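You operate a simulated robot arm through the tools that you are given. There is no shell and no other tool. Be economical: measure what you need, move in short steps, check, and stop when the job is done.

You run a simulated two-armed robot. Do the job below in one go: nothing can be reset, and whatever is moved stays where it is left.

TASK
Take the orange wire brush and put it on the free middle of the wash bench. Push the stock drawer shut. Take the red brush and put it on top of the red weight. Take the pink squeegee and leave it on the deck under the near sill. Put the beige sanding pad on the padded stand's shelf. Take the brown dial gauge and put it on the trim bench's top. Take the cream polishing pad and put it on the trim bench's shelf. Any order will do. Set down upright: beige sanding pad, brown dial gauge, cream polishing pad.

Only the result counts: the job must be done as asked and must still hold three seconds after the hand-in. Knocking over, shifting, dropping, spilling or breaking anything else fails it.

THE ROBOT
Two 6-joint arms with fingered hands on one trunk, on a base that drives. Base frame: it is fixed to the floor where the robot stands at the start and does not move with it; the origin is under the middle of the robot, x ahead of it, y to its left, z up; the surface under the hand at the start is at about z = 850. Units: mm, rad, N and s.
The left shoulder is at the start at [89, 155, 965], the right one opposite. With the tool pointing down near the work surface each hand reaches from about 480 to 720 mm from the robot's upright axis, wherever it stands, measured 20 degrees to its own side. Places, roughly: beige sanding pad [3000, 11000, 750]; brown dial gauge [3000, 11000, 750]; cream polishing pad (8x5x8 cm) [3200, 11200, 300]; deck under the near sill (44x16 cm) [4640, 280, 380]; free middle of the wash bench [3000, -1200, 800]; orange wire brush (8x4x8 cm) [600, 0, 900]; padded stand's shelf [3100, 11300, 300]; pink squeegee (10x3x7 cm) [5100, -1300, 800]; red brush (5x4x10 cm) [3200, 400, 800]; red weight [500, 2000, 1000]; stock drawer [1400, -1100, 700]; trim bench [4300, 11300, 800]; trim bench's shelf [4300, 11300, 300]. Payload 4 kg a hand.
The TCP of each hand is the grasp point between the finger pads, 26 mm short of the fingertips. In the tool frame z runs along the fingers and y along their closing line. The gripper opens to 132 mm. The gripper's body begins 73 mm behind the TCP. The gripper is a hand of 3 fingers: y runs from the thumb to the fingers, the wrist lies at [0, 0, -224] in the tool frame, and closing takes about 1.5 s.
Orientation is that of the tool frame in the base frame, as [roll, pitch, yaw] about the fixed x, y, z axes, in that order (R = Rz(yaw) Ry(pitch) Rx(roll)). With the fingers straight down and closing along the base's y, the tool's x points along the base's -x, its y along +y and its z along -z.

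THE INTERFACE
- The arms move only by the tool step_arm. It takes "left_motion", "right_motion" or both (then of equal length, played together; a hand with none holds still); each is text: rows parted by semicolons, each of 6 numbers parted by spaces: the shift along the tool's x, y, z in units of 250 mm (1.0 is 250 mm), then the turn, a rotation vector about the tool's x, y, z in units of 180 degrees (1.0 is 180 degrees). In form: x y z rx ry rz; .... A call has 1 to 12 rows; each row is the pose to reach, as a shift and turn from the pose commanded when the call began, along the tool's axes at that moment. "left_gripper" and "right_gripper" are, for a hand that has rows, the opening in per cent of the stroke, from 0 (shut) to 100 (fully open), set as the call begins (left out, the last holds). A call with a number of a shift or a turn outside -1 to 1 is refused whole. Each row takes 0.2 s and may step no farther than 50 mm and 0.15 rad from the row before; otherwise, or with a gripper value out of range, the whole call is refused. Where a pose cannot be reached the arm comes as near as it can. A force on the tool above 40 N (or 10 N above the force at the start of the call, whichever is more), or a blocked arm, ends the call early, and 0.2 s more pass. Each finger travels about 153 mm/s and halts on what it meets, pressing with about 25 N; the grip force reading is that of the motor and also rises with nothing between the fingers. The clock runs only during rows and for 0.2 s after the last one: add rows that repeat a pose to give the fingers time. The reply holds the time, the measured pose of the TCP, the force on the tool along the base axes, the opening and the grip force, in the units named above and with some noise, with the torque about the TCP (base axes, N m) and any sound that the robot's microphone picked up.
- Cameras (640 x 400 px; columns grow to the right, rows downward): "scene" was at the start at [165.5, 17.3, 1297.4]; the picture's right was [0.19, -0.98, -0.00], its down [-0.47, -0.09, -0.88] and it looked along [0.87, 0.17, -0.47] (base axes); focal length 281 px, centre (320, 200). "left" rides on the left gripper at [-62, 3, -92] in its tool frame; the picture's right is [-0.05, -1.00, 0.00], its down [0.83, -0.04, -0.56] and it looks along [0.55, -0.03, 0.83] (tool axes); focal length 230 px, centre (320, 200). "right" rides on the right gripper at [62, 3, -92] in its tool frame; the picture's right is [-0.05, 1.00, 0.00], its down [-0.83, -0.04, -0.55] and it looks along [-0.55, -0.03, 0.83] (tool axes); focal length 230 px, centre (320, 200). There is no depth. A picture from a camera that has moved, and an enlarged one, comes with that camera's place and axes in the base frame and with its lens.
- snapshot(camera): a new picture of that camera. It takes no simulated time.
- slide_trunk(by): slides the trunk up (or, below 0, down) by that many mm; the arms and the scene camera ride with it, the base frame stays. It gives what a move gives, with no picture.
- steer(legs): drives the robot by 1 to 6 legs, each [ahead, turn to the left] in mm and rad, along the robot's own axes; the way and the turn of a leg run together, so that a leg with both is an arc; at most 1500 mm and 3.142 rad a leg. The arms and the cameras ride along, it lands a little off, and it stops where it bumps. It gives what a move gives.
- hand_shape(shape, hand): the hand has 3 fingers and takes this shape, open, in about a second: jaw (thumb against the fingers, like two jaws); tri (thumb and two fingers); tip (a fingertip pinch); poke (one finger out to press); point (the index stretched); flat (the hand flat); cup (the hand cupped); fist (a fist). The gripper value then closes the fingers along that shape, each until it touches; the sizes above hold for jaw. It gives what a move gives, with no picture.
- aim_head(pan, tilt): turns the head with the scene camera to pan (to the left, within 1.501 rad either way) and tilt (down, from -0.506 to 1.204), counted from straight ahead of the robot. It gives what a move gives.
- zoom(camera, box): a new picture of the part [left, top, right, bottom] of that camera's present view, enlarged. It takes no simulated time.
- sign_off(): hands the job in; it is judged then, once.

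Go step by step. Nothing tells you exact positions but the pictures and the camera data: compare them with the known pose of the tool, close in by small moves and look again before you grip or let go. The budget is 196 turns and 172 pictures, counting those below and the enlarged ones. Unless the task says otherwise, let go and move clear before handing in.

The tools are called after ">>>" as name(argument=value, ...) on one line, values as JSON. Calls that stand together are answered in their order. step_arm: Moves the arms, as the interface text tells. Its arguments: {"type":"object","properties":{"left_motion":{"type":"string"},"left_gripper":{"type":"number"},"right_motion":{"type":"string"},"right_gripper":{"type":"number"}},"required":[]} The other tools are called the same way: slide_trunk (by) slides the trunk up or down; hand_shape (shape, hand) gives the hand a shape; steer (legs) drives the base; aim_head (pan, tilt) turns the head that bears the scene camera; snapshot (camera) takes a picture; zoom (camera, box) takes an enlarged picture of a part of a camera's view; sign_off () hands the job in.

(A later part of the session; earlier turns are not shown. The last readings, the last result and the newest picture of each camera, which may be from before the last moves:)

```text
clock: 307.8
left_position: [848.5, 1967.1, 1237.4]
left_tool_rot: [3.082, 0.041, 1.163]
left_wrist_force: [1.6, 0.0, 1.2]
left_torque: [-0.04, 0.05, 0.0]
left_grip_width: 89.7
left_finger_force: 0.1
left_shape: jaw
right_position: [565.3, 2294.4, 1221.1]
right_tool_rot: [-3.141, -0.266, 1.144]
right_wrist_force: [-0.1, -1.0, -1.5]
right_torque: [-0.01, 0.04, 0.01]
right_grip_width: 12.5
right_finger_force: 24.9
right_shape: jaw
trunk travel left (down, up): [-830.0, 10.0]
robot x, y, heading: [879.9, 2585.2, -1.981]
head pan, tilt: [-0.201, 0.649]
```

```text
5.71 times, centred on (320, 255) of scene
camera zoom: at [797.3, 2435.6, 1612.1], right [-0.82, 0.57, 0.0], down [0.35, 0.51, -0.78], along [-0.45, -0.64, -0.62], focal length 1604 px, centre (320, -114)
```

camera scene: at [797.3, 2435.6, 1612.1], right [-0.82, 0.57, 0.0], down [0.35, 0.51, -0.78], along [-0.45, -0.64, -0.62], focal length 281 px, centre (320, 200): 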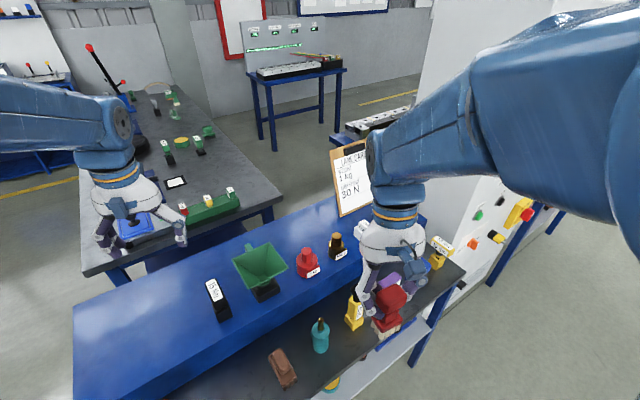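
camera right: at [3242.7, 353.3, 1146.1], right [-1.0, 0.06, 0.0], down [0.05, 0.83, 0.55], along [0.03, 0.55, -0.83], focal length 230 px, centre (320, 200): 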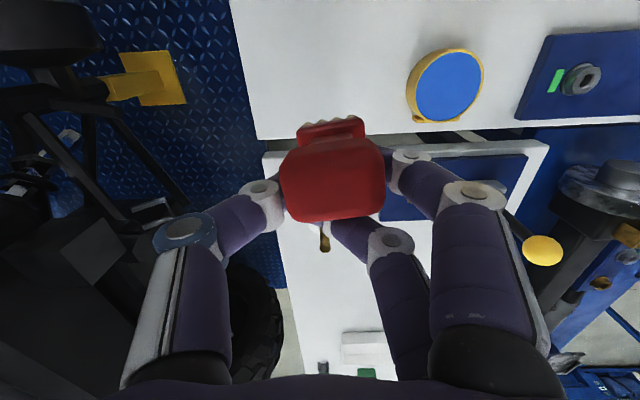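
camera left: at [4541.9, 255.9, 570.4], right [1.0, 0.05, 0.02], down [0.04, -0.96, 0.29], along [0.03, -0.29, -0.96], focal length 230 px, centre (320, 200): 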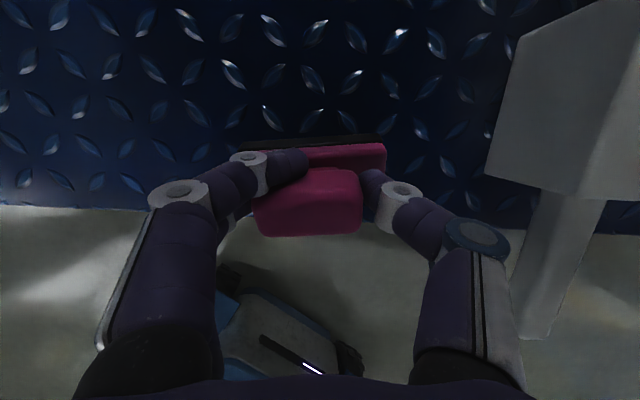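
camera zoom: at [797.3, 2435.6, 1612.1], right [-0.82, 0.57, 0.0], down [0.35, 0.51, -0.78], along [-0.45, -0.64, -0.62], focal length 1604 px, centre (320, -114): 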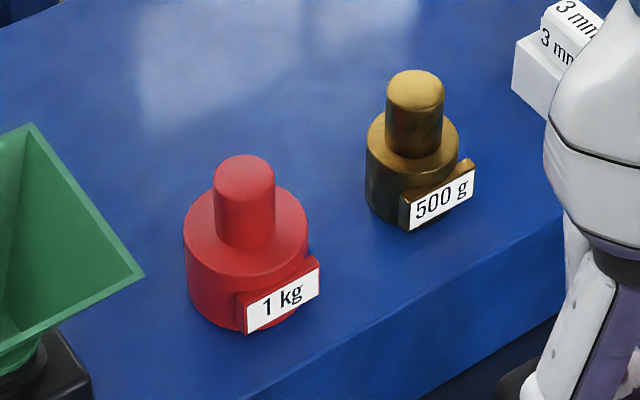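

The weight has a knob about 34 mm wide whose top is at z≈983, so the brush must be centred on it. I'll shift the robot so it stands square to the bench within reach.

>>> steer(legs=[[0, -1.16], [175, 0], [0, 1.57]])

>>> snapshot(camera="scene")

```text
clock: 312.5
left_position: [164.5, 2364.4, 1252.6]
left_tool_rot: [3.081, 0.068, 0.009]
left_wrist_force: [-0.8, 0.1, -0.8]
left_torque: [-0.04, -0.02, -0.07]
left_grip_width: 89.7
left_finger_force: 0.1
left_shape: jaw
right_position: [341.5, 2756.5, 1210.4]
right_tool_rot: [3.089, -0.333, -0.007]
right_wrist_force: [-0.6, 0.8, -1.3]
right_torque: [-0.01, -0.03, 0.05]
right_grip_width: 12.4
right_finger_force: 25.3
right_shape: jaw
trunk travel left (down, up): [-830.0, 10.0]
robot x, y, heading: [704.4, 2578.7, 3.113]
head pan, tilt: [-0.201, 0.649]
stopped in leg 2: the robot was blocked; the commanded pose is now the measured one
```

```text
58 pictures are left
camera scene: at [535.6, 2614.6, 1623.5], right [0.33, 0.94, 0.0], down [0.48, -0.17, -0.86], along [-0.81, 0.29, -0.51], focal length 281 px, centre (320, 200)
```

scene: 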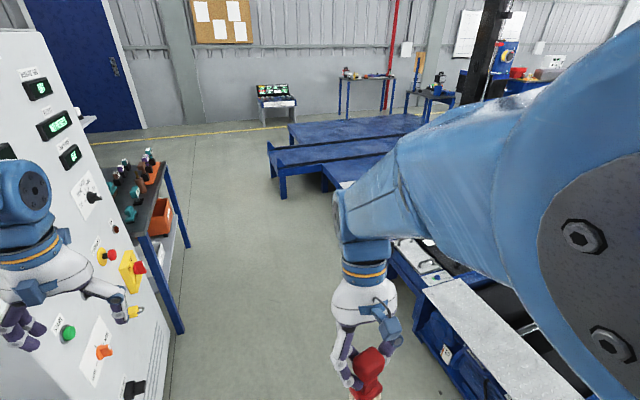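

The drive ended about where I wanted, just short. I'll turn left toward the bench in two parts, watching for contact.

>>> steer(legs=[[-40, 0], [0, 0.8]])

>>> steer(legs=[[0, 0.78]])

>>> snapshot(camera="scene")

```text
clock: 315.6
left_position: [530.8, 2040.8, 1255.7]
left_tool_rot: [3.086, 0.076, 0.81]
left_wrist_force: [-0.4, -0.2, 0.1]
left_torque: [-0.02, 0.05, 0.02]
left_grip_width: 89.7
left_finger_force: 0.0
left_shape: jaw
right_position: [366.3, 2435.0, 1216.0]
right_tool_rot: [3.105, -0.319, 0.792]
right_wrist_force: [-1.1, -0.5, -1.0]
right_torque: [0.0, 0.02, -0.03]
right_grip_width: 12.2
right_finger_force: 25.3
right_shape: jaw
trunk travel left (down, up): [-830.0, 10.0]
robot x, y, heading: [739.2, 2580.4, -2.374]
head pan, tilt: [-0.201, 0.649]
```

```text
clock: 318.2
left_position: [969.0, 2069.2, 1262.5]
left_tool_rot: [3.083, 0.092, 1.587]
left_wrist_force: [-0.8, 0.2, -0.3]
left_torque: [0.01, 0.0, 0.02]
left_grip_width: 89.6
left_finger_force: 0.0
left_shape: jaw
right_position: [572.5, 2232.4, 1202.8]
right_tool_rot: [3.088, -0.375, 1.569]
right_wrist_force: [0.2, -0.3, -0.6]
right_torque: [-0.02, -0.02, -0.01]
right_grip_width: 12.3
right_finger_force: 25.1
right_shape: jaw
trunk travel left (down, up): [-830.0, 10.0]
robot x, y, heading: [737.2, 2577.5, -1.593]
head pan, tilt: [-0.201, 0.649]
```

```text
57 pictures are left
camera scene: at [705.7, 2418.7, 1615.3], right [-0.95, 0.32, 0.01], down [0.18, 0.56, -0.81], along [-0.26, -0.76, -0.59], focal length 281 px, centre (320, 200)
```

scene: 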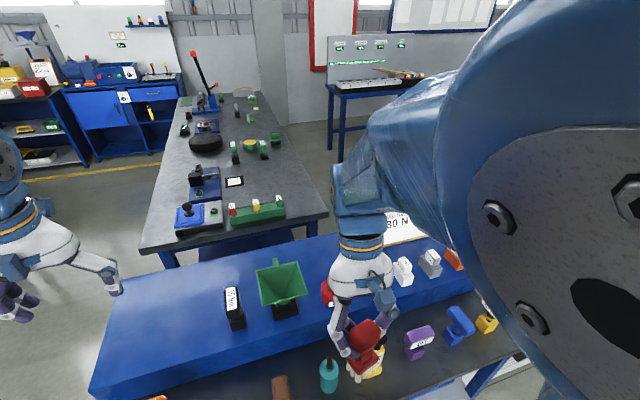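

The robot stands square to the bench, with the weight within the right hand's reach. I'll level the hand and bring the brush over it.

>>> step_arm(right_motion="-.098 -.0216 -.036 .002 -.0133 0; -.196 -.043 -.071 .004 -.0265 0; -.293 -.065 -.107 .006 -.04 0; -.391 -.086 -.142 .008 -.053 0; -.489 -.108 -.178 .01 -.066 0; -.587 -.129 -.213 .011 -.08 0; -.684 -.151 -.249 .013 -.093 0; -.782 -.172 -.284 .015 -.106 0; -.88 -.194 -.32 .017 -.1194 0; -.88 -.194 -.32 .017 -.1194 0; -.88 -.194 -.32 .017 -.1194 0")

>>> snapshot(camera="right")

>>> snapshot(camera="scene")

```text
clock: 320.6
left_position: [969.8, 2093.7, 1260.0]
left_tool_rot: [3.084, 0.078, 1.586]
left_wrist_force: [0.4, 0.2, -0.2]
left_torque: [0.0, -0.01, 0.01]
left_grip_width: 89.7
left_finger_force: 0.0
left_shape: jaw
right_position: [519.3, 2018.9, 1205.1]
right_tool_rot: [-3.14, 0.019, 1.558]
right_wrist_force: [-0.2, -0.1, -0.4]
right_torque: [0.0, 0.01, -0.02]
right_grip_width: 12.5
right_finger_force: 25.5
right_shape: jaw
trunk travel left (down, up): [-830.0, 10.0]
robot x, y, heading: [737.2, 2584.7, -1.597]
head pan, tilt: [-0.201, 0.649]
```

```text
56 pictures are left
camera right: at [523.2, 2082.1, 1294.6], right [1.0, -0.07, 0.0], down [-0.05, -0.82, 0.57], along [-0.04, -0.57, -0.82], focal length 230 px, centre (320, 200)
```

right: 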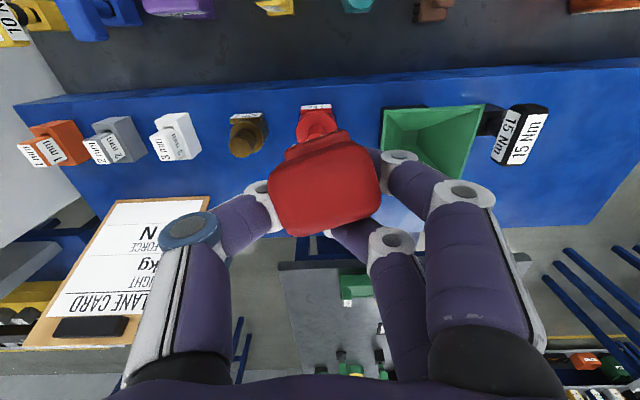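

```text
55 pictures are left
camera scene: at [715.1, 2418.1, 1612.2], right [-0.97, 0.22, 0.0], down [0.14, 0.6, -0.79], along [-0.18, -0.76, -0.62], focal length 281 px, centre (320, 200)
```

scene: 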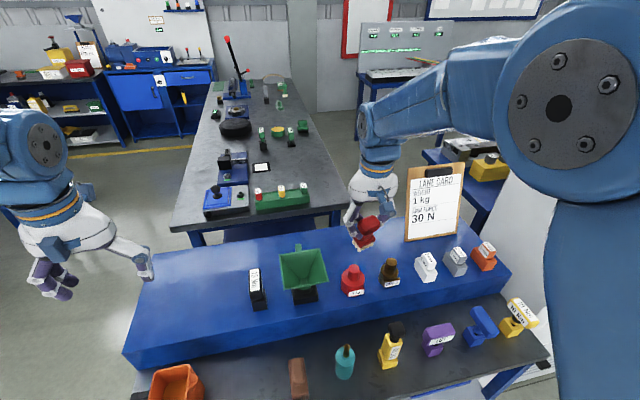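

>>> zoom(camera="right", box=[220, 80, 420, 240])

>>> zoom(camera="scene", box=[300, 190, 420, 310])

```text
2.50 times, centred on (320, 160) of right
camera zoom: at [523.2, 2082.1, 1294.6], right [1.0, -0.07, 0.0], down [-0.05, -0.82, 0.57], along [-0.04, -0.57, -0.82], focal length 575 px, centre (320, 300)
```

zoom: 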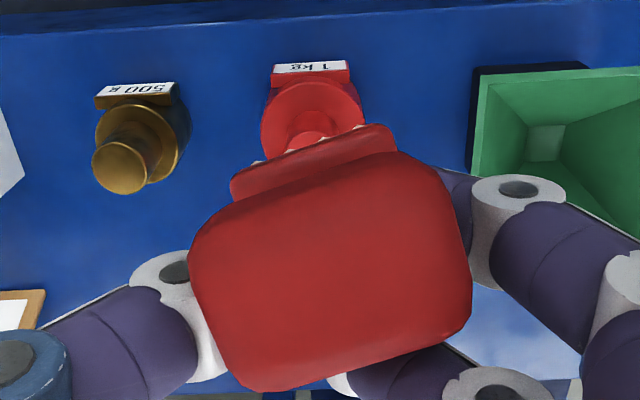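

```text
3.33 times, centred on (360, 250) of scene
camera zoom: at [715.1, 2418.1, 1612.2], right [-0.97, 0.22, 0.0], down [0.14, 0.6, -0.79], along [-0.18, -0.76, -0.62], focal length 936 px, centre (187, 33)
```

zoom: 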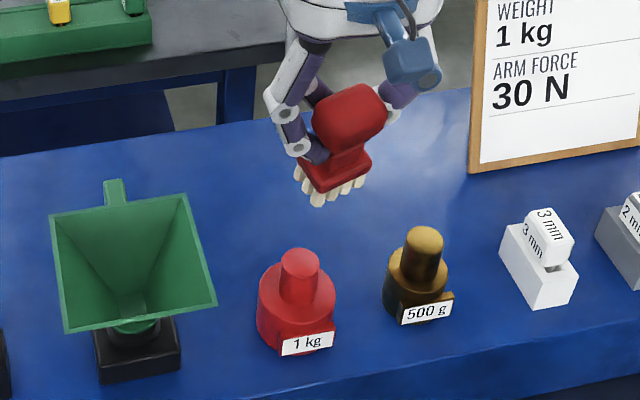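

>>> zoom(camera="scene", box=[330, 200, 400, 260])

```text
6.67 times, centred on (365, 230) of scene
camera zoom: at [715.1, 2418.1, 1612.2], right [-0.97, 0.22, 0.0], down [0.14, 0.6, -0.79], along [-0.18, -0.76, -0.62], focal length 1871 px, centre (20, 0)
```

zoom: 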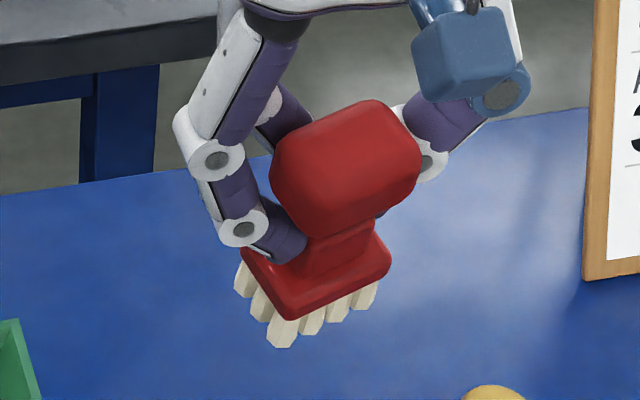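

The brush has pivoted in the grip: its bristles lean about 12° away from me. I'll drive 50 mm closer and tilt the hand to stand it upright.

>>> steer(legs=[[50, 0]])

>>> step_arm(right_motion="0 0 0 0 .018 0; 0 0 0 0 .036 0; 0 0 0 0 .053 0; 0 0 0 0 .07 0; 0 0 0 0 .07 0; 0 0 0 0 .07 0")

>>> zoom(camera="scene", box=[320, 200, 440, 320])

>>> snapshot(camera="right")

```text
clock: 321.6
left_position: [969.4, 2052.6, 1264.8]
left_tool_rot: [3.085, 0.09, 1.584]
left_wrist_force: [-0.4, 0.3, 0.6]
left_torque: [-0.04, 0.01, 0.02]
left_grip_width: 89.4
left_finger_force: 0.1
left_shape: jaw
right_position: [518.8, 1979.3, 1211.3]
right_tool_rot: [-3.137, 0.03, 1.559]
right_wrist_force: [0.6, 1.2, -0.7]
right_torque: [-0.01, 0.03, 0.01]
right_grip_width: 12.2
right_finger_force: 24.5
right_shape: jaw
trunk travel left (down, up): [-830.0, 10.0]
robot x, y, heading: [734.3, 2532.4, -1.596]
head pan, tilt: [-0.201, 0.649]
```

```text
clock: 323.0
left_position: [968.4, 2067.9, 1237.7]
left_tool_rot: [3.08, 0.014, 1.585]
left_wrist_force: [-0.5, 0.6, -0.1]
left_torque: [0.02, 0.02, 0.0]
left_grip_width: 89.6
left_finger_force: 0.0
left_shape: jaw
right_position: [518.2, 1990.6, 1215.2]
right_tool_rot: [-3.137, -0.183, 1.554]
right_wrist_force: [-0.3, 0.1, -1.2]
right_torque: [0.01, 0.02, -0.01]
right_grip_width: 12.5
right_finger_force: 24.5
right_shape: jaw
trunk travel left (down, up): [-830.0, 10.0]
robot x, y, heading: [733.9, 2533.9, -1.595]
head pan, tilt: [-0.201, 0.649]
```

```text
3.33 times, centred on (380, 260) of scene
camera zoom: at [713.9, 2368.4, 1612.3], right [-0.97, 0.22, 0.0], down [0.14, 0.6, -0.79], along [-0.18, -0.77, -0.62], focal length 936 px, centre (120, 0)
```

zoom: 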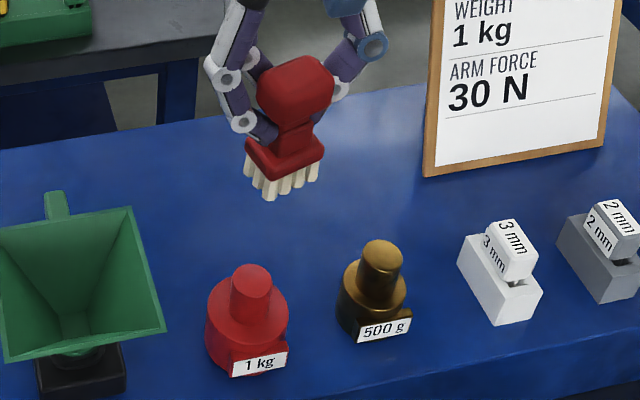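

```text
50 pictures are left
camera right: at [522.1, 2033.0, 1315.6], right [1.0, -0.07, -0.01], down [-0.06, -0.92, 0.4], along [-0.04, -0.39, -0.92], focal length 230 px, centre (320, 200)
```

right: 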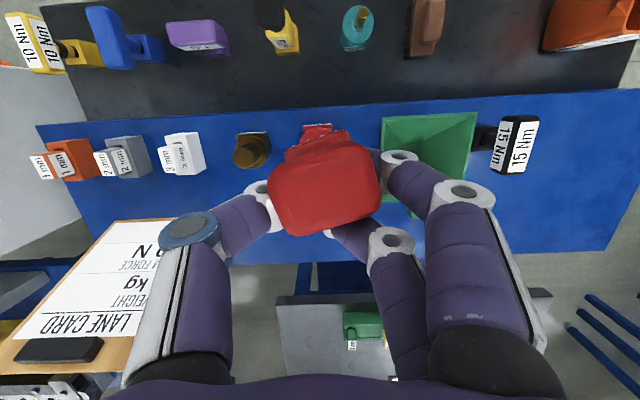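

The brush is upright now. I'll move it over the knob, stop about 40 mm above, and re-check the alignment.

>>> step_arm(right_motion="-.05 -.002 .07 0 0 0; -.1 -.005 .14 0 0 0; -.15 -.007 .21 0 0 0; -.2 -.01 .28 0 0 0; -.2 -.01 .35 0 0 0; -.2 -.01 .41 0 0 0; -.2 -.01 .41 0 0 0; -.2 -.01 .41 0 0 0")

>>> zoom(camera="scene", box=[320, 210, 420, 310])

>>> zoom(camera="right", box=[240, 80, 400, 240])

```text
clock: 324.8
left_position: [968.6, 2066.4, 1235.9]
left_tool_rot: [3.081, 0.015, 1.586]
left_wrist_force: [-0.2, -0.3, 0.1]
left_torque: [0.01, 0.01, -0.02]
left_grip_width: 89.9
left_finger_force: 0.0
left_shape: jaw
right_position: [517.1, 1958.8, 1103.0]
right_tool_rot: [-3.139, -0.183, 1.555]
right_wrist_force: [0.4, -0.5, -1.0]
right_torque: [0.02, -0.02, 0.02]
right_grip_width: 12.5
right_finger_force: 24.9
right_shape: jaw
trunk travel left (down, up): [-830.0, 10.0]
robot x, y, heading: [735.3, 2534.7, -1.597]
head pan, tilt: [-0.201, 0.649]
```

```text
4.00 times, centred on (370, 260) of scene
camera zoom: at [713.9, 2367.5, 1612.2], right [-0.97, 0.22, 0.0], down [0.14, 0.6, -0.79], along [-0.18, -0.76, -0.62], focal length 1123 px, centre (120, -40)
```

zoom: 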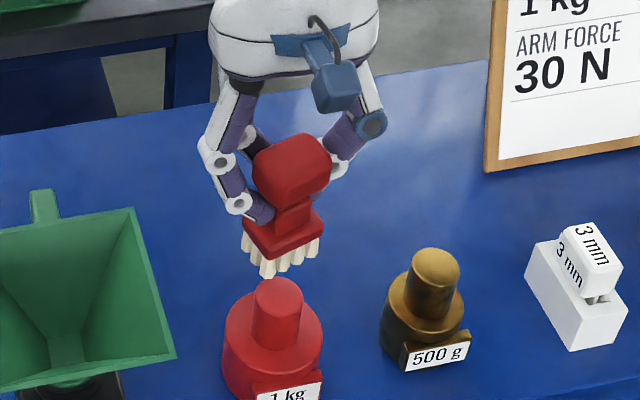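

```text
2.50 times, centred on (320, 160) of right
camera zoom: at [519.3, 2001.3, 1205.1], right [1.0, -0.07, -0.01], down [-0.06, -0.92, 0.39], along [-0.04, -0.39, -0.92], focal length 575 px, centre (320, 300)
```

zoom: 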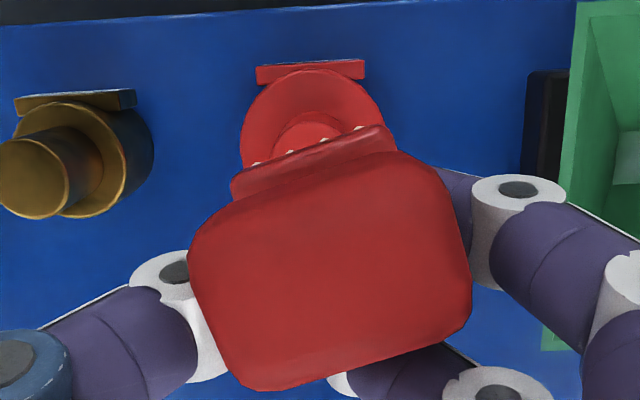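

The bottom centre needs about 8 mm more toward me. I'll correct that and descend gently to contact.

>>> step_arm(right_motion=".03 0 .01 0 0 0; .022 0 .05 0 0 0; .015 0 .09 0 0 0; .009 0 .128 0 0 0; .0075 0 .136 0 0 0; .006 0 .144 0 0 0; .0045 0 .152 0 0 0; .0045 0 .152 0 0 0")

>>> zoom(camera="scene", box=[330, 220, 410, 300])

```text
clock: 326.6
left_position: [968.1, 2066.8, 1236.9]
left_tool_rot: [3.081, 0.015, 1.585]
left_wrist_force: [0.7, -0.1, 0.6]
left_torque: [0.01, 0.02, 0.0]
left_grip_width: 89.7
left_finger_force: 0.0
left_shape: jaw
right_position: [515.2, 1966.9, 1068.7]
right_tool_rot: [-3.137, -0.184, 1.556]
right_wrist_force: [0.3, -0.8, -0.7]
right_torque: [-0.01, -0.01, 0.0]
right_grip_width: 12.4
right_finger_force: 24.7
right_shape: jaw
trunk travel left (down, up): [-830.0, 10.0]
robot x, y, heading: [737.9, 2533.7, -1.598]
head pan, tilt: [-0.201, 0.649]
```

```text
5.00 times, centred on (370, 260) of scene
camera zoom: at [713.8, 2367.3, 1612.2], right [-0.97, 0.22, 0.0], down [0.14, 0.6, -0.79], along [-0.18, -0.76, -0.62], focal length 1403 px, centre (70, -100)
```

zoom: 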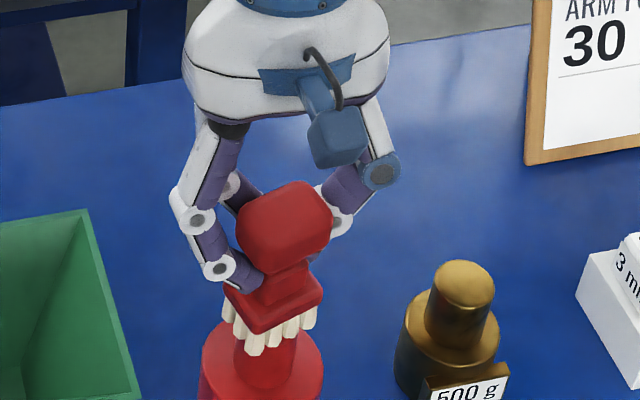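

>>> step_arm(right_motion="-.0012 0 .006 0 0 0; -.0024 0 .012 0 0 0; -.0036 0 .018 0 0 0; -.0036 0 .018 0 0 0")

```text
clock: 327.6
left_position: [968.5, 2065.9, 1237.1]
left_tool_rot: [3.08, 0.014, 1.585]
left_wrist_force: [-0.1, -0.2, 0.0]
left_torque: [0.01, 0.03, 0.02]
left_grip_width: 89.5
left_finger_force: 0.1
left_shape: jaw
right_position: [515.4, 1965.9, 1062.7]
right_tool_rot: [-3.138, -0.183, 1.555]
right_wrist_force: [0.2, -0.4, -0.9]
right_torque: [-0.05, 0.01, 0.01]
right_grip_width: 12.2
right_finger_force: 24.9
right_shape: jaw
trunk travel left (down, up): [-830.0, 10.0]
robot x, y, heading: [733.5, 2532.5, -1.595]
head pan, tilt: [-0.201, 0.649]
```

>>> step_arm(right_motion="-.0015 0 .008 0 0 0; -.003 0 .016 0 0 0; -.0045 0 .024 0 0 0; -.0045 0 .024 0 0 0")

>>> zoom(camera="scene", box=[330, 220, 410, 300])

```text
clock: 328.6
left_position: [968.3, 2066.1, 1236.8]
left_tool_rot: [3.079, 0.015, 1.584]
left_wrist_force: [-0.4, 0.1, -0.1]
left_torque: [-0.03, 0.02, -0.02]
left_grip_width: 89.8
left_finger_force: 0.1
left_shape: jaw
right_position: [515.7, 1968.0, 1056.5]
right_tool_rot: [-3.138, -0.183, 1.557]
right_wrist_force: [0.0, 0.0, -1.3]
right_torque: [-0.05, -0.01, -0.01]
right_grip_width: 12.4
right_finger_force: 25.5
right_shape: jaw
trunk travel left (down, up): [-830.0, 10.0]
robot x, y, heading: [732.2, 2533.8, -1.593]
head pan, tilt: [-0.201, 0.649]
```

```text
5.00 times, centred on (370, 260) of scene
camera zoom: at [713.8, 2367.3, 1612.2], right [-0.97, 0.22, 0.0], down [0.14, 0.6, -0.79], along [-0.18, -0.76, -0.62], focal length 1403 px, centre (70, -100)
```

zoom: 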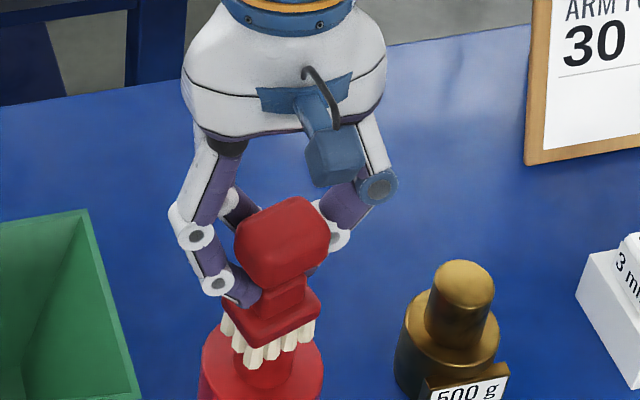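

No contact yet, so the knob top must be a little lower than I estimated. I'll check from the wrist camera.

>>> zoom(camera="right", box=[240, 80, 400, 240])

```text
2.50 times, centred on (320, 160) of right
camera zoom: at [518.7, 2009.4, 1157.5], right [1.0, -0.07, -0.01], down [-0.05, -0.92, 0.39], along [-0.04, -0.39, -0.92], focal length 575 px, centre (320, 300)
```

zoom: 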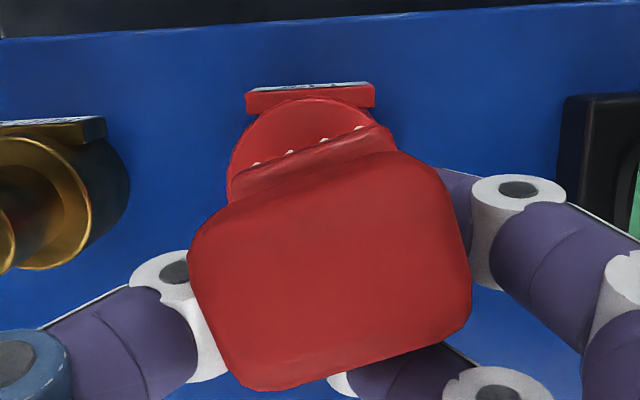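

>>> step_arm(right_motion="-.0015 0 .008 0 0 0; -.003 0 .016 0 0 0; -.0045 0 .024 0 0 0; -.006 0 .032 0 0 0; -.0075 0 .04 0 0 0; -.0075 0 .04 0 0 0")

>>> zoom(camera="scene", box=[330, 230, 410, 310])

```text
clock: 330.0
left_position: [968.9, 2069.0, 1238.3]
left_tool_rot: [3.079, 0.016, 1.585]
left_wrist_force: [0.1, 0.2, 0.4]
left_torque: [-0.01, 0.0, 0.01]
left_grip_width: 90.0
left_finger_force: 0.1
left_shape: jaw
right_position: [515.6, 1967.8, 1048.6]
right_tool_rot: [-3.137, -0.18, 1.556]
right_wrist_force: [-2.1, -3.8, 23.5]
right_torque: [0.06, 0.02, 0.03]
right_grip_width: 14.1
right_finger_force: 25.2
right_shape: jaw
trunk travel left (down, up): [-830.0, 10.0]
robot x, y, heading: [733.7, 2532.0, -1.596]
head pan, tilt: [-0.201, 0.649]
```

```text
5.00 times, centred on (370, 270) of scene
camera zoom: at [714.8, 2370.5, 1612.6], right [-0.97, 0.22, 0.0], down [0.14, 0.6, -0.79], along [-0.18, -0.77, -0.62], focal length 1403 px, centre (70, -150)
```

zoom: 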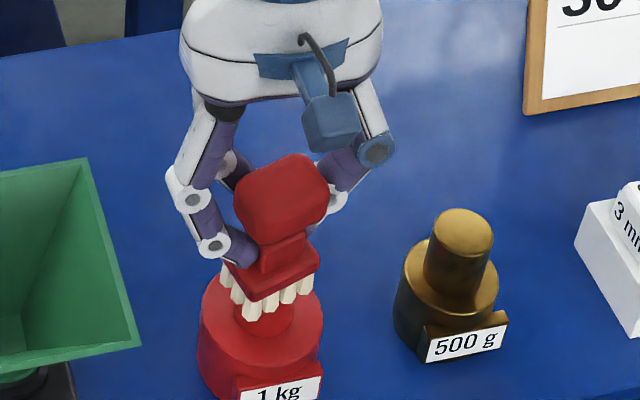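

Contact at 23 N with almost no torque, so the load passes straight through the knob. I'll ease off slightly, open and rise straight along the fingers.

>>> step_arm(right_motion=".002 0 -.01 0 0 0; .002 0 -.012 0 0 0; .002 0 -.012 0 0 0")

>>> step_arm(right_motion="0 0 0 0 0 0; 0 0 0 0 0 0; 0 0 0 0 0 0; 0 0 0 0 0 0; 0 0 0 0 0 0", right_gripper=62)

>>> zoom(camera="scene", box=[330, 230, 410, 310])

```text
clock: 330.8
left_position: [970.2, 2067.4, 1236.9]
left_tool_rot: [3.079, 0.015, 1.586]
left_wrist_force: [0.2, 0.6, 0.9]
left_torque: [-0.01, -0.01, 0.0]
left_grip_width: 89.8
left_finger_force: 0.1
left_shape: jaw
right_position: [515.1, 1968.8, 1049.4]
right_tool_rot: [-3.138, -0.186, 1.555]
right_wrist_force: [0.9, -0.6, 4.6]
right_torque: [0.03, 0.0, -0.02]
right_grip_width: 14.0
right_finger_force: 25.0
right_shape: jaw
trunk travel left (down, up): [-830.0, 10.0]
robot x, y, heading: [734.3, 2530.3, -1.597]
head pan, tilt: [-0.201, 0.649]
```

```text
clock: 332.0
left_position: [970.0, 2067.0, 1236.2]
left_tool_rot: [3.082, 0.013, 1.584]
left_wrist_force: [-0.7, 0.0, -0.1]
left_torque: [0.0, 0.03, 0.01]
left_grip_width: 89.8
left_finger_force: 0.1
left_shape: jaw
right_position: [514.6, 1966.7, 1049.1]
right_tool_rot: [-3.138, -0.184, 1.556]
right_wrist_force: [0.0, 0.6, -0.1]
right_torque: [0.02, 0.0, -0.01]
right_grip_width: 81.8
right_finger_force: 0.0
right_shape: jaw
trunk travel left (down, up): [-830.0, 10.0]
robot x, y, heading: [734.0, 2534.0, -1.594]
head pan, tilt: [-0.201, 0.649]
```

```text
5.00 times, centred on (370, 270) of scene
camera zoom: at [713.8, 2367.3, 1612.2], right [-0.97, 0.22, 0.0], down [0.14, 0.6, -0.79], along [-0.18, -0.76, -0.62], focal length 1403 px, centre (70, -150)
```

zoom: 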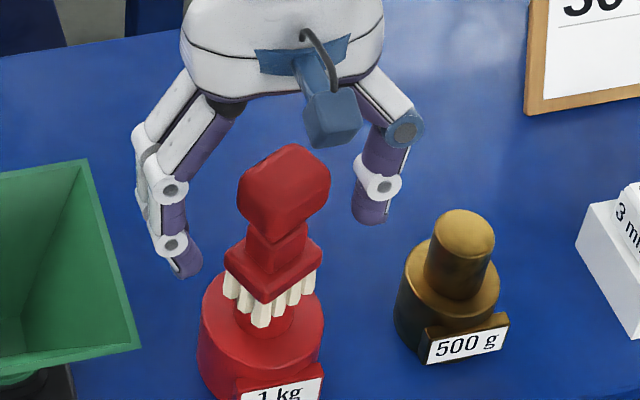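

It's standing on the knob. I'll rise straight up and verify.

>>> step_arm(right_motion=".012 0 -.065 0 0 0; .03 0 -.16 0 0 0; .055 0 -.3 0 0 0; .08 0 -.43 0 0 0; .109 0 -.59 0 0 0; .109 0 -.59 0 0 0")

>>> zoom(camera="scene", box=[320, 200, 440, 320])

```text
clock: 333.4
left_position: [967.8, 2067.2, 1237.9]
left_tool_rot: [3.081, 0.015, 1.584]
left_wrist_force: [0.9, -0.2, 0.1]
left_torque: [0.01, 0.01, -0.01]
left_grip_width: 89.7
left_finger_force: 0.0
left_shape: jaw
right_position: [514.8, 1965.1, 1200.6]
right_tool_rot: [-3.137, -0.182, 1.555]
right_wrist_force: [1.3, -0.5, 0.3]
right_torque: [-0.01, -0.01, -0.01]
right_grip_width: 81.6
right_finger_force: 0.0
right_shape: jaw
trunk travel left (down, up): [-830.0, 10.0]
robot x, y, heading: [736.3, 2530.8, -1.598]
head pan, tilt: [-0.201, 0.649]
```

```text
3.33 times, centred on (380, 260) of scene
camera zoom: at [713.8, 2367.1, 1612.1], right [-0.97, 0.22, 0.0], down [0.14, 0.6, -0.78], along [-0.18, -0.76, -0.62], focal length 936 px, centre (120, 0)
```

zoom: 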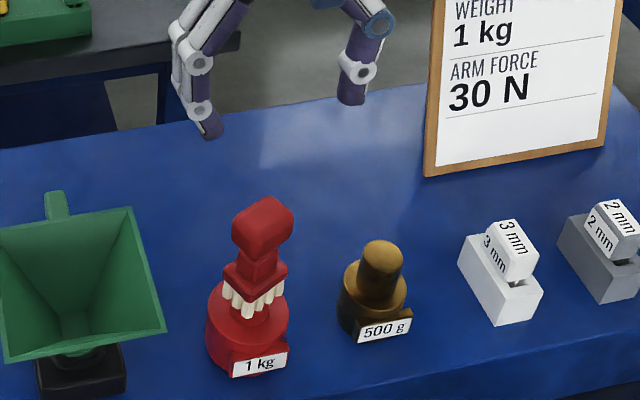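

The red brush sits on the red weight. Now for the three items in the far area near y=11000: I'll back off, turn north and look for a route.

>>> steer(legs=[[-60, 0], [0, 3.14]])

>>> aim_head(pan=0, tilt=0.1)

>>> snapshot(camera="scene")

```text
clock: 341.5
left_position: [562.0, 3054.0, 1216.6]
left_tool_rot: [3.069, -0.08, -1.681]
left_wrist_force: [0.6, 0.0, -0.5]
left_torque: [0.04, 0.02, 0.0]
left_grip_width: 90.1
left_finger_force: 0.1
left_shape: jaw
right_position: [1022.9, 3090.6, 1218.2]
right_tool_rot: [-3.141, -0.147, -1.712]
right_wrist_force: [0.8, -0.5, -1.2]
right_torque: [0.02, 0.0, -0.02]
right_grip_width: 81.7
right_finger_force: 0.1
right_shape: jaw
trunk travel left (down, up): [-830.0, 10.0]
robot x, y, heading: [760.8, 2594.7, 1.418]
head pan, tilt: [-0.201, 0.649]
stopped in leg 2: the robot was blocked; the commanded pose is now the measured one
```

```text
clock: 342.4
left_position: [557.6, 3056.9, 1217.3]
left_tool_rot: [3.07, -0.073, -1.681]
left_wrist_force: [0.0, 0.6, 0.6]
left_torque: [0.03, -0.01, 0.01]
left_grip_width: 89.6
left_finger_force: 0.1
left_shape: jaw
right_position: [1019.0, 3091.1, 1220.3]
right_tool_rot: [-3.14, -0.148, -1.712]
right_wrist_force: [-0.4, -0.3, 0.7]
right_torque: [0.03, -0.02, -0.01]
right_grip_width: 81.7
right_finger_force: 0.1
right_shape: jaw
trunk travel left (down, up): [-830.0, 10.0]
robot x, y, heading: [763.9, 2590.7, 1.426]
head pan, tilt: [0.0, 0.099]
```

```text
41 pictures are left
camera scene: at [790.2, 2764.5, 1662.4], right [0.99, -0.15, 0.0], down [-0.02, -0.12, -0.99], along [0.15, 0.98, -0.12], focal length 281 px, centre (320, 200)
```

scene: 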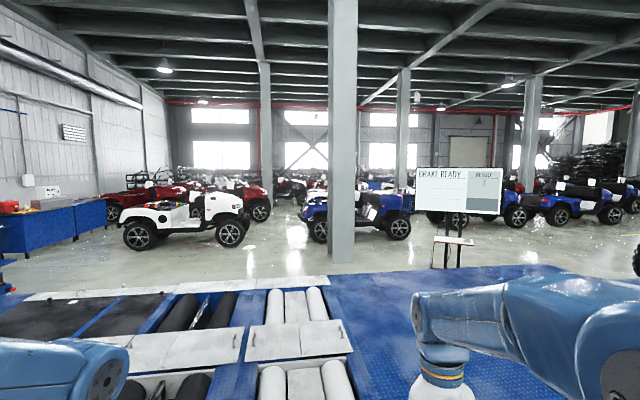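

The test platform blocks the direct way north. I'll go around its west end, so I'll back slightly, turn west and drive along the gap.

>>> steer(legs=[[-25, 0], [0, 1.7]])

>>> aim_head(pan=0, tilt=0.3)

>>> snapshot(camera="scene")

```text
clock: 347.7
left_position: [313.3, 2304.6, 1227.2]
left_tool_rot: [3.07, -0.052, 0.016]
left_wrist_force: [-0.4, -0.6, 0.2]
left_torque: [-0.01, -0.01, 0.02]
left_grip_width: 89.9
left_finger_force: 0.0
left_shape: jaw
right_position: [230.8, 2756.7, 1219.2]
right_tool_rot: [-3.137, -0.148, -0.015]
right_wrist_force: [0.0, -0.1, -0.4]
right_torque: [0.04, -0.02, 0.02]
right_grip_width: 82.0
right_finger_force: 0.1
right_shape: jaw
trunk travel left (down, up): [-830.0, 10.0]
robot x, y, heading: [760.4, 2577.9, 3.122]
head pan, tilt: [0.0, 0.099]
```

```text
clock: 348.4
left_position: [340.6, 2304.8, 1205.3]
left_tool_rot: [3.068, -0.121, 0.016]
left_wrist_force: [0.1, -0.9, -0.2]
left_torque: [0.01, -0.01, -0.02]
left_grip_width: 90.0
left_finger_force: 0.1
left_shape: jaw
right_position: [251.7, 2756.5, 1229.4]
right_tool_rot: [-3.137, -0.131, -0.017]
right_wrist_force: [0.7, -0.1, -0.3]
right_torque: [-0.01, -0.01, 0.01]
right_grip_width: 82.0
right_finger_force: 0.0
right_shape: jaw
trunk travel left (down, up): [-830.0, 10.0]
robot x, y, heading: [759.7, 2584.0, 3.121]
head pan, tilt: [0.0, 0.3]
```

```text
40 pictures are left
camera scene: at [584.4, 2583.4, 1643.6], right [0.02, 1.0, 0.0], down [0.31, -0.01, -0.95], along [-0.95, 0.02, -0.31], focal length 281 px, centre (320, 200)
```

scene: 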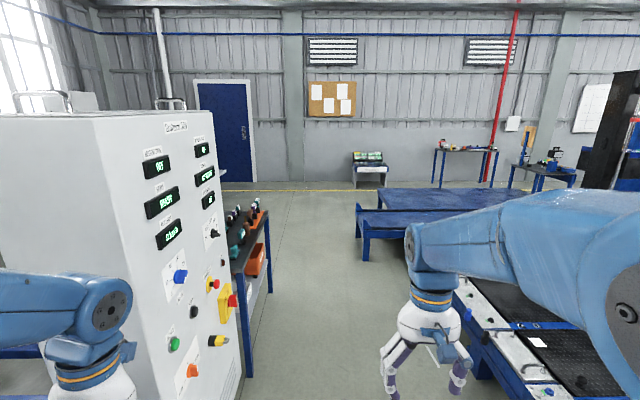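

There's a passage between the console and the platform. I'll shift a bit north and drive west in stages.

>>> steer(legs=[[0, -0.2], [520, 0], [0, 0.215], [1500, 0], [1400, 0], [900, 0]])

>>> steer(legs=[[0, -1.57]])

>>> snapshot(camera="scene")

```text
clock: 370.9
left_position: [-3950.4, 2446.5, 1206.5]
left_tool_rot: [3.069, -0.116, 0.03]
left_wrist_force: [-0.2, 0.1, -0.4]
left_torque: [0.02, -0.02, 0.01]
left_grip_width: 89.8
left_finger_force: 0.0
left_shape: jaw
right_position: [-4044.0, 2896.3, 1229.1]
right_tool_rot: [-3.137, -0.128, -0.002]
right_wrist_force: [-1.3, -0.5, 1.3]
right_torque: [0.0, 0.01, 0.02]
right_grip_width: 82.2
right_finger_force: 0.1
right_shape: jaw
trunk travel left (down, up): [-830.0, 10.0]
robot x, y, heading: [-3536.8, 2728.9, 3.14]
head pan, tilt: [0.0, 0.3]
```

```text
clock: 375.4
left_position: [-3819.9, 3122.6, 1197.3]
left_tool_rot: [3.065, -0.157, -1.531]
left_wrist_force: [-0.4, -0.1, 0.5]
left_torque: [0.03, 0.02, -0.01]
left_grip_width: 89.7
left_finger_force: 0.1
left_shape: jaw
right_position: [-3372.3, 3216.9, 1236.2]
right_tool_rot: [-3.137, -0.111, -1.565]
right_wrist_force: [-0.5, 0.4, -0.2]
right_torque: [-0.01, 0.0, 0.01]
right_grip_width: 81.9
right_finger_force: 0.1
right_shape: jaw
trunk travel left (down, up): [-830.0, 10.0]
robot x, y, heading: [-3546.1, 2725.7, 1.571]
head pan, tilt: [0.0, 0.3]
```

```text
39 pictures are left
camera scene: at [-3548.2, 2902.5, 1643.8], right [1.0, 0.0, 0.0], down [0.0, -0.31, -0.95], along [0.0, 0.95, -0.31], focal length 281 px, centre (320, 200)
```

scene: 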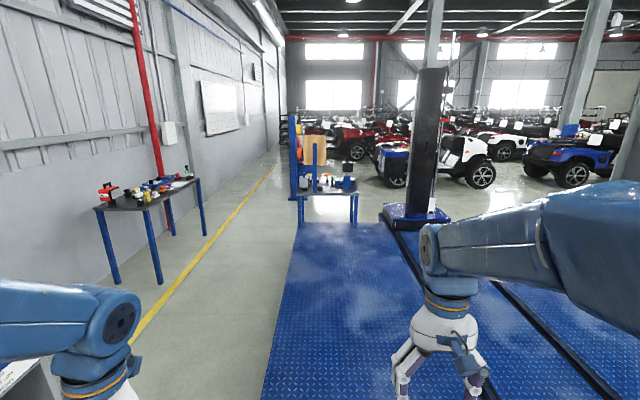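

The platform's west edge is near x=-3860, with a clear lane at x≈-4450 beside the yellow line. I'll take that lane north.

>>> steer(legs=[[0, 1.57], [870, 0], [0, -1.57], [1500, 0], [1500, 0], [1500, 0]])

>>> aim_head(pan=-0.6, tilt=0.2)

>>> snapshot(camera="scene")

```text
clock: 409.3
left_position: [-4600.0, 7612.6, 1180.1]
left_tool_rot: [3.06, -0.219, -1.552]
left_wrist_force: [0.1, 0.3, 0.4]
left_torque: [-0.04, -0.04, -0.02]
left_grip_width: 89.5
left_finger_force: 0.1
left_shape: jaw
right_position: [-4149.1, 7705.9, 1244.8]
right_tool_rot: [-3.137, -0.091, -1.588]
right_wrist_force: [-0.1, -0.7, -0.4]
right_torque: [-0.03, 0.01, -0.02]
right_grip_width: 81.6
right_finger_force: 0.0
right_shape: jaw
trunk travel left (down, up): [-830.0, 10.0]
robot x, y, heading: [-4332.6, 7244.1, 1.558]
head pan, tilt: [0.0, 0.3]
```

```text
clock: 410.3
left_position: [-4599.0, 7582.6, 1167.5]
left_tool_rot: [3.059, -0.284, -1.553]
left_wrist_force: [0.7, 0.0, 0.4]
left_torque: [0.02, 0.03, 0.0]
left_grip_width: 89.6
left_finger_force: 0.0
left_shape: jaw
right_position: [-4149.1, 7684.8, 1250.0]
right_tool_rot: [-3.137, -0.084, -1.59]
right_wrist_force: [-0.7, -0.7, 0.7]
right_torque: [0.0, 0.04, -0.02]
right_grip_width: 81.6
right_finger_force: 0.0
right_shape: jaw
trunk travel left (down, up): [-830.0, 10.0]
robot x, y, heading: [-4337.2, 7244.0, 1.555]
head pan, tilt: [-0.6, 0.201]
```

```text
38 pictures are left
camera scene: at [-4281.2, 7398.3, 1653.6], right [0.82, -0.58, 0.01], down [-0.12, -0.18, -0.98], along [0.57, 0.8, -0.21], focal length 281 px, centre (320, 200)
```

scene: 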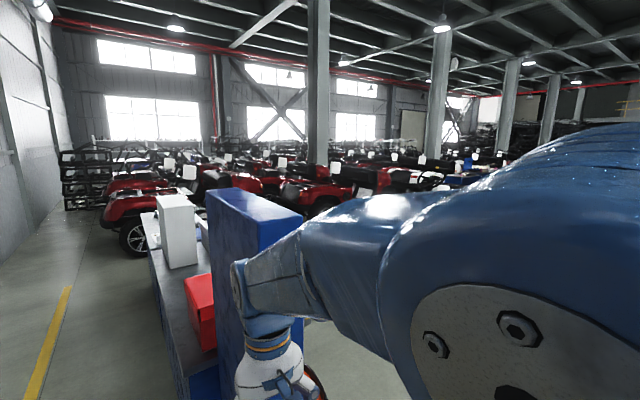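

Blue cabinets stand ahead on the right. I'll look directly east for a way through.

>>> aim_head(pan=-1.45, tilt=0.35)

>>> snapshot(camera="scene")

>>> snapshot(camera="right")

```text
clock: 411.5
left_position: [-4600.2, 7583.9, 1166.7]
left_tool_rot: [3.059, -0.283, -1.552]
left_wrist_force: [-0.3, 0.1, 0.8]
left_torque: [0.02, 0.01, 0.0]
left_grip_width: 89.9
left_finger_force: 0.0
left_shape: jaw
right_position: [-4149.5, 7685.7, 1249.8]
right_tool_rot: [-3.136, -0.085, -1.587]
right_wrist_force: [0.4, -0.5, -0.2]
right_torque: [0.0, 0.02, 0.02]
right_grip_width: 81.9
right_finger_force: 0.1
right_shape: jaw
trunk travel left (down, up): [-830.0, 10.0]
robot x, y, heading: [-4336.8, 7240.8, 1.55]
head pan, tilt: [-1.45, 0.351]
```

```text
37 pictures are left
camera scene: at [-4242.3, 7332.8, 1640.7], right [0.1, -0.99, 0.02], down [-0.34, -0.05, -0.94], along [0.93, 0.09, -0.35], focal length 281 px, centre (320, 200)
```

scene: 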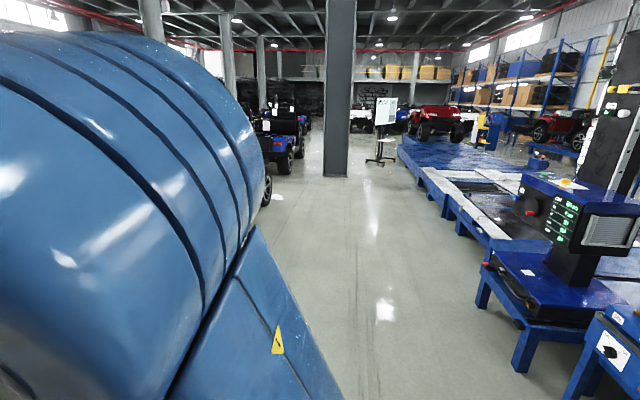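

```text
36 pictures are left
camera right: at [-4155.0, 7630.1, 1345.4], right [-1.0, 0.07, -0.01], down [0.06, 0.87, 0.48], along [0.04, 0.48, -0.88], focal length 230 px, centre (320, 200)
```

right: 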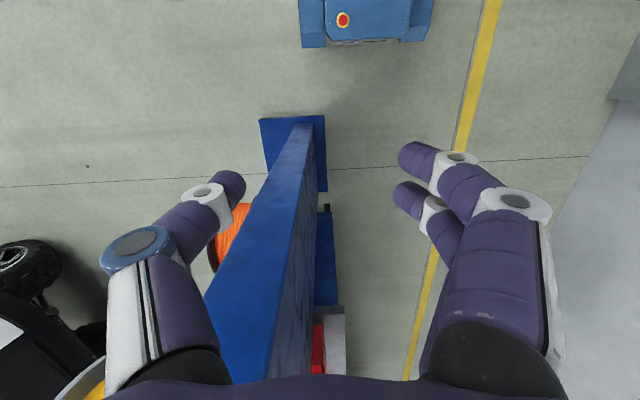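

There is a wide clear aisle east. I'll turn into it and drive to about x=600, where a gap between the parked vehicles leads north.

>>> steer(legs=[[0, -1.55], [1500, 0], [1500, 0], [1500, 0], [450, 0]])

>>> aim_head(pan=1.2, tilt=0.2)

>>> snapshot(camera="scene")

```text
clock: 439.3
left_position: [939.3, 7585.4, 1172.5]
left_tool_rot: [3.058, -0.256, -3.065]
left_wrist_force: [0.2, -0.3, -0.5]
left_torque: [0.02, 0.0, 0.01]
left_grip_width: 89.9
left_finger_force: 0.1
left_shape: jaw
right_position: [1055.2, 7143.1, 1250.8]
right_tool_rot: [-3.135, -0.081, -3.103]
right_wrist_force: [-0.4, -0.6, 0.7]
right_torque: [0.0, 0.01, 0.05]
right_grip_width: 81.8
right_finger_force: 0.2
right_shape: jaw
trunk travel left (down, up): [-830.0, 10.0]
robot x, y, heading: [600.5, 7306.1, 0.039]
head pan, tilt: [-1.45, 0.351]
```

```text
clock: 441.7
left_position: [911.8, 7583.1, 1159.2]
left_tool_rot: [3.056, -0.319, -3.064]
left_wrist_force: [-0.1, -1.3, 0.3]
left_torque: [-0.03, 0.04, -0.03]
left_grip_width: 89.7
left_finger_force: 0.0
left_shape: jaw
right_position: [1029.6, 7140.3, 1230.1]
right_tool_rot: [-3.137, -0.148, -3.102]
right_wrist_force: [0.5, -0.1, 0.6]
right_torque: [-0.02, 0.01, -0.02]
right_grip_width: 81.9
right_finger_force: 0.0
right_shape: jaw
trunk travel left (down, up): [-830.0, 10.0]
robot x, y, heading: [604.7, 7308.9, 0.035]
head pan, tilt: [1.201, 0.201]
```

```text
35 pictures are left
camera scene: at [715.1, 7395.9, 1654.2], right [0.94, -0.33, -0.02], down [-0.08, -0.19, -0.98], along [0.32, 0.93, -0.21], focal length 281 px, centre (320, 200)
```

scene: 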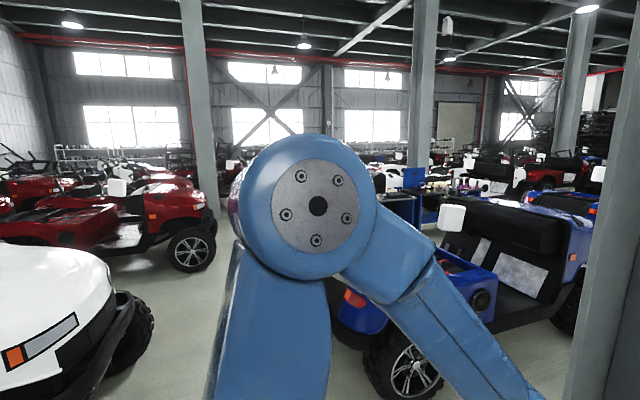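

The gap between the white and blue vehicles is wide enough. I'll turn north and drive through it.

>>> steer(legs=[[200, 0], [0, 1.535], [1500, 0], [1300, 0], [0, -1.0]])

>>> aim_head(pan=0, tilt=0.3)

>>> snapshot(camera="scene")

```text
clock: 463.2
left_position: [931.5, 10527.3, 1163.7]
left_tool_rot: [3.055, -0.291, -2.525]
left_wrist_force: [-0.3, 1.2, -0.5]
left_torque: [-0.01, -0.03, 0.0]
left_grip_width: 89.9
left_finger_force: 0.1
left_shape: jaw
right_position: [1260.1, 10209.2, 1239.6]
right_tool_rot: [-3.135, -0.125, -2.564]
right_wrist_force: [-0.5, -0.4, 1.0]
right_torque: [0.01, 0.02, -0.01]
right_grip_width: 81.5
right_finger_force: 0.1
right_shape: jaw
trunk travel left (down, up): [-830.0, 10.0]
robot x, y, heading: [798.1, 10128.9, 0.575]
head pan, tilt: [1.201, 0.201]
```

```text
clock: 464.6
left_position: [906.3, 10510.3, 1151.4]
left_tool_rot: [3.052, -0.352, -2.524]
left_wrist_force: [0.4, 0.0, 0.5]
left_torque: [0.0, 0.02, -0.01]
left_grip_width: 89.6
left_finger_force: 0.1
left_shape: jaw
right_position: [1238.3, 10193.1, 1220.6]
right_tool_rot: [-3.139, -0.192, -2.565]
right_wrist_force: [-0.2, -0.2, -0.3]
right_torque: [0.0, 0.02, 0.02]
right_grip_width: 81.7
right_finger_force: 0.1
right_shape: jaw
trunk travel left (down, up): [-830.0, 10.0]
robot x, y, heading: [797.5, 10131.4, 0.576]
head pan, tilt: [0.0, 0.3]
```

```text
34 pictures are left
camera scene: at [945.6, 10224.4, 1643.8], right [0.55, -0.84, 0.0], down [-0.26, -0.17, -0.95], along [0.8, 0.52, -0.31], focal length 281 px, centre (320, 200)
```

scene: 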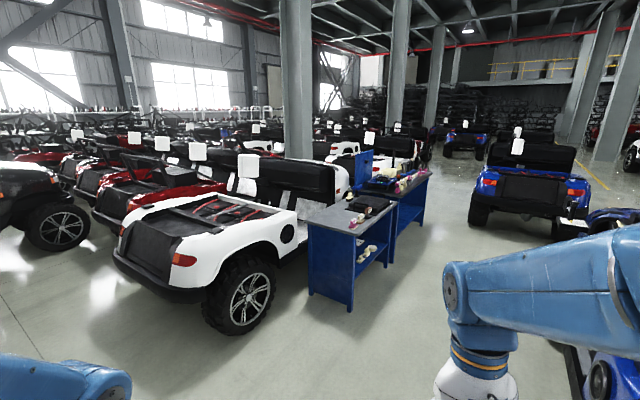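

The padded stand is at about x=2760 and beyond, y≈11090 to 11525, with the trim bench just past it. I'll drive along its south side and face it.

>>> steer(legs=[[0, -0.38], [1100, 0], [1000, 0], [0, 1.37]])

>>> aim_head(pan=0, tilt=0.6)

>>> snapshot(camera="scene")

```text
clock: 479.8
left_position: [2582.7, 10866.8, 1155.2]
left_tool_rot: [3.049, -0.325, -1.524]
left_wrist_force: [-0.5, 0.1, -1.0]
left_torque: [-0.04, 0.0, 0.0]
left_grip_width: 89.8
left_finger_force: 0.0
left_shape: jaw
right_position: [3026.5, 10973.8, 1230.3]
right_tool_rot: [-3.139, -0.17, -1.566]
right_wrist_force: [0.3, 0.4, -0.1]
right_torque: [0.0, -0.02, 0.02]
right_grip_width: 82.1
right_finger_force: 0.1
right_shape: jaw
trunk travel left (down, up): [-830.0, 10.0]
robot x, y, heading: [2850.1, 10560.5, 1.573]
head pan, tilt: [0.0, 0.3]
```

```text
clock: 480.6
left_position: [2582.7, 10836.4, 1143.2]
left_tool_rot: [3.047, -0.385, -1.525]
left_wrist_force: [0.2, -0.5, 0.4]
left_torque: [-0.02, 0.02, -0.01]
left_grip_width: 89.6
left_finger_force: 0.2
left_shape: jaw
right_position: [3025.7, 10946.8, 1212.2]
right_tool_rot: [-3.139, -0.238, -1.57]
right_wrist_force: [-0.3, 0.5, -1.1]
right_torque: [0.02, -0.06, 0.02]
right_grip_width: 81.8
right_finger_force: 0.1
right_shape: jaw
trunk travel left (down, up): [-830.0, 10.0]
robot x, y, heading: [2852.8, 10556.4, 1.573]
head pan, tilt: [0.0, 0.6]
```

```text
33 pictures are left
camera scene: at [2848.1, 10726.7, 1616.5], right [1.0, 0.01, 0.0], down [0.0, -0.58, -0.81], along [0.0, 0.81, -0.58], focal length 281 px, centre (320, 200)
```

scene: 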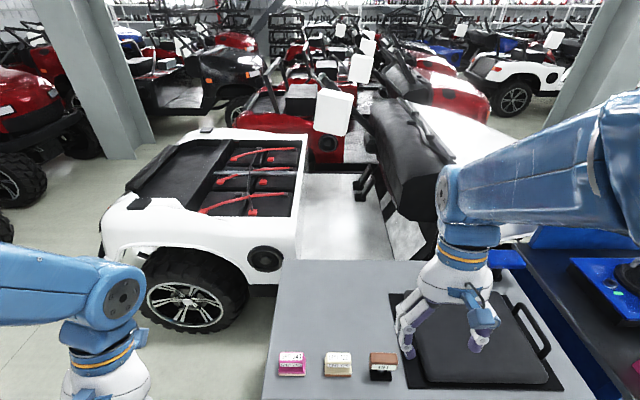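

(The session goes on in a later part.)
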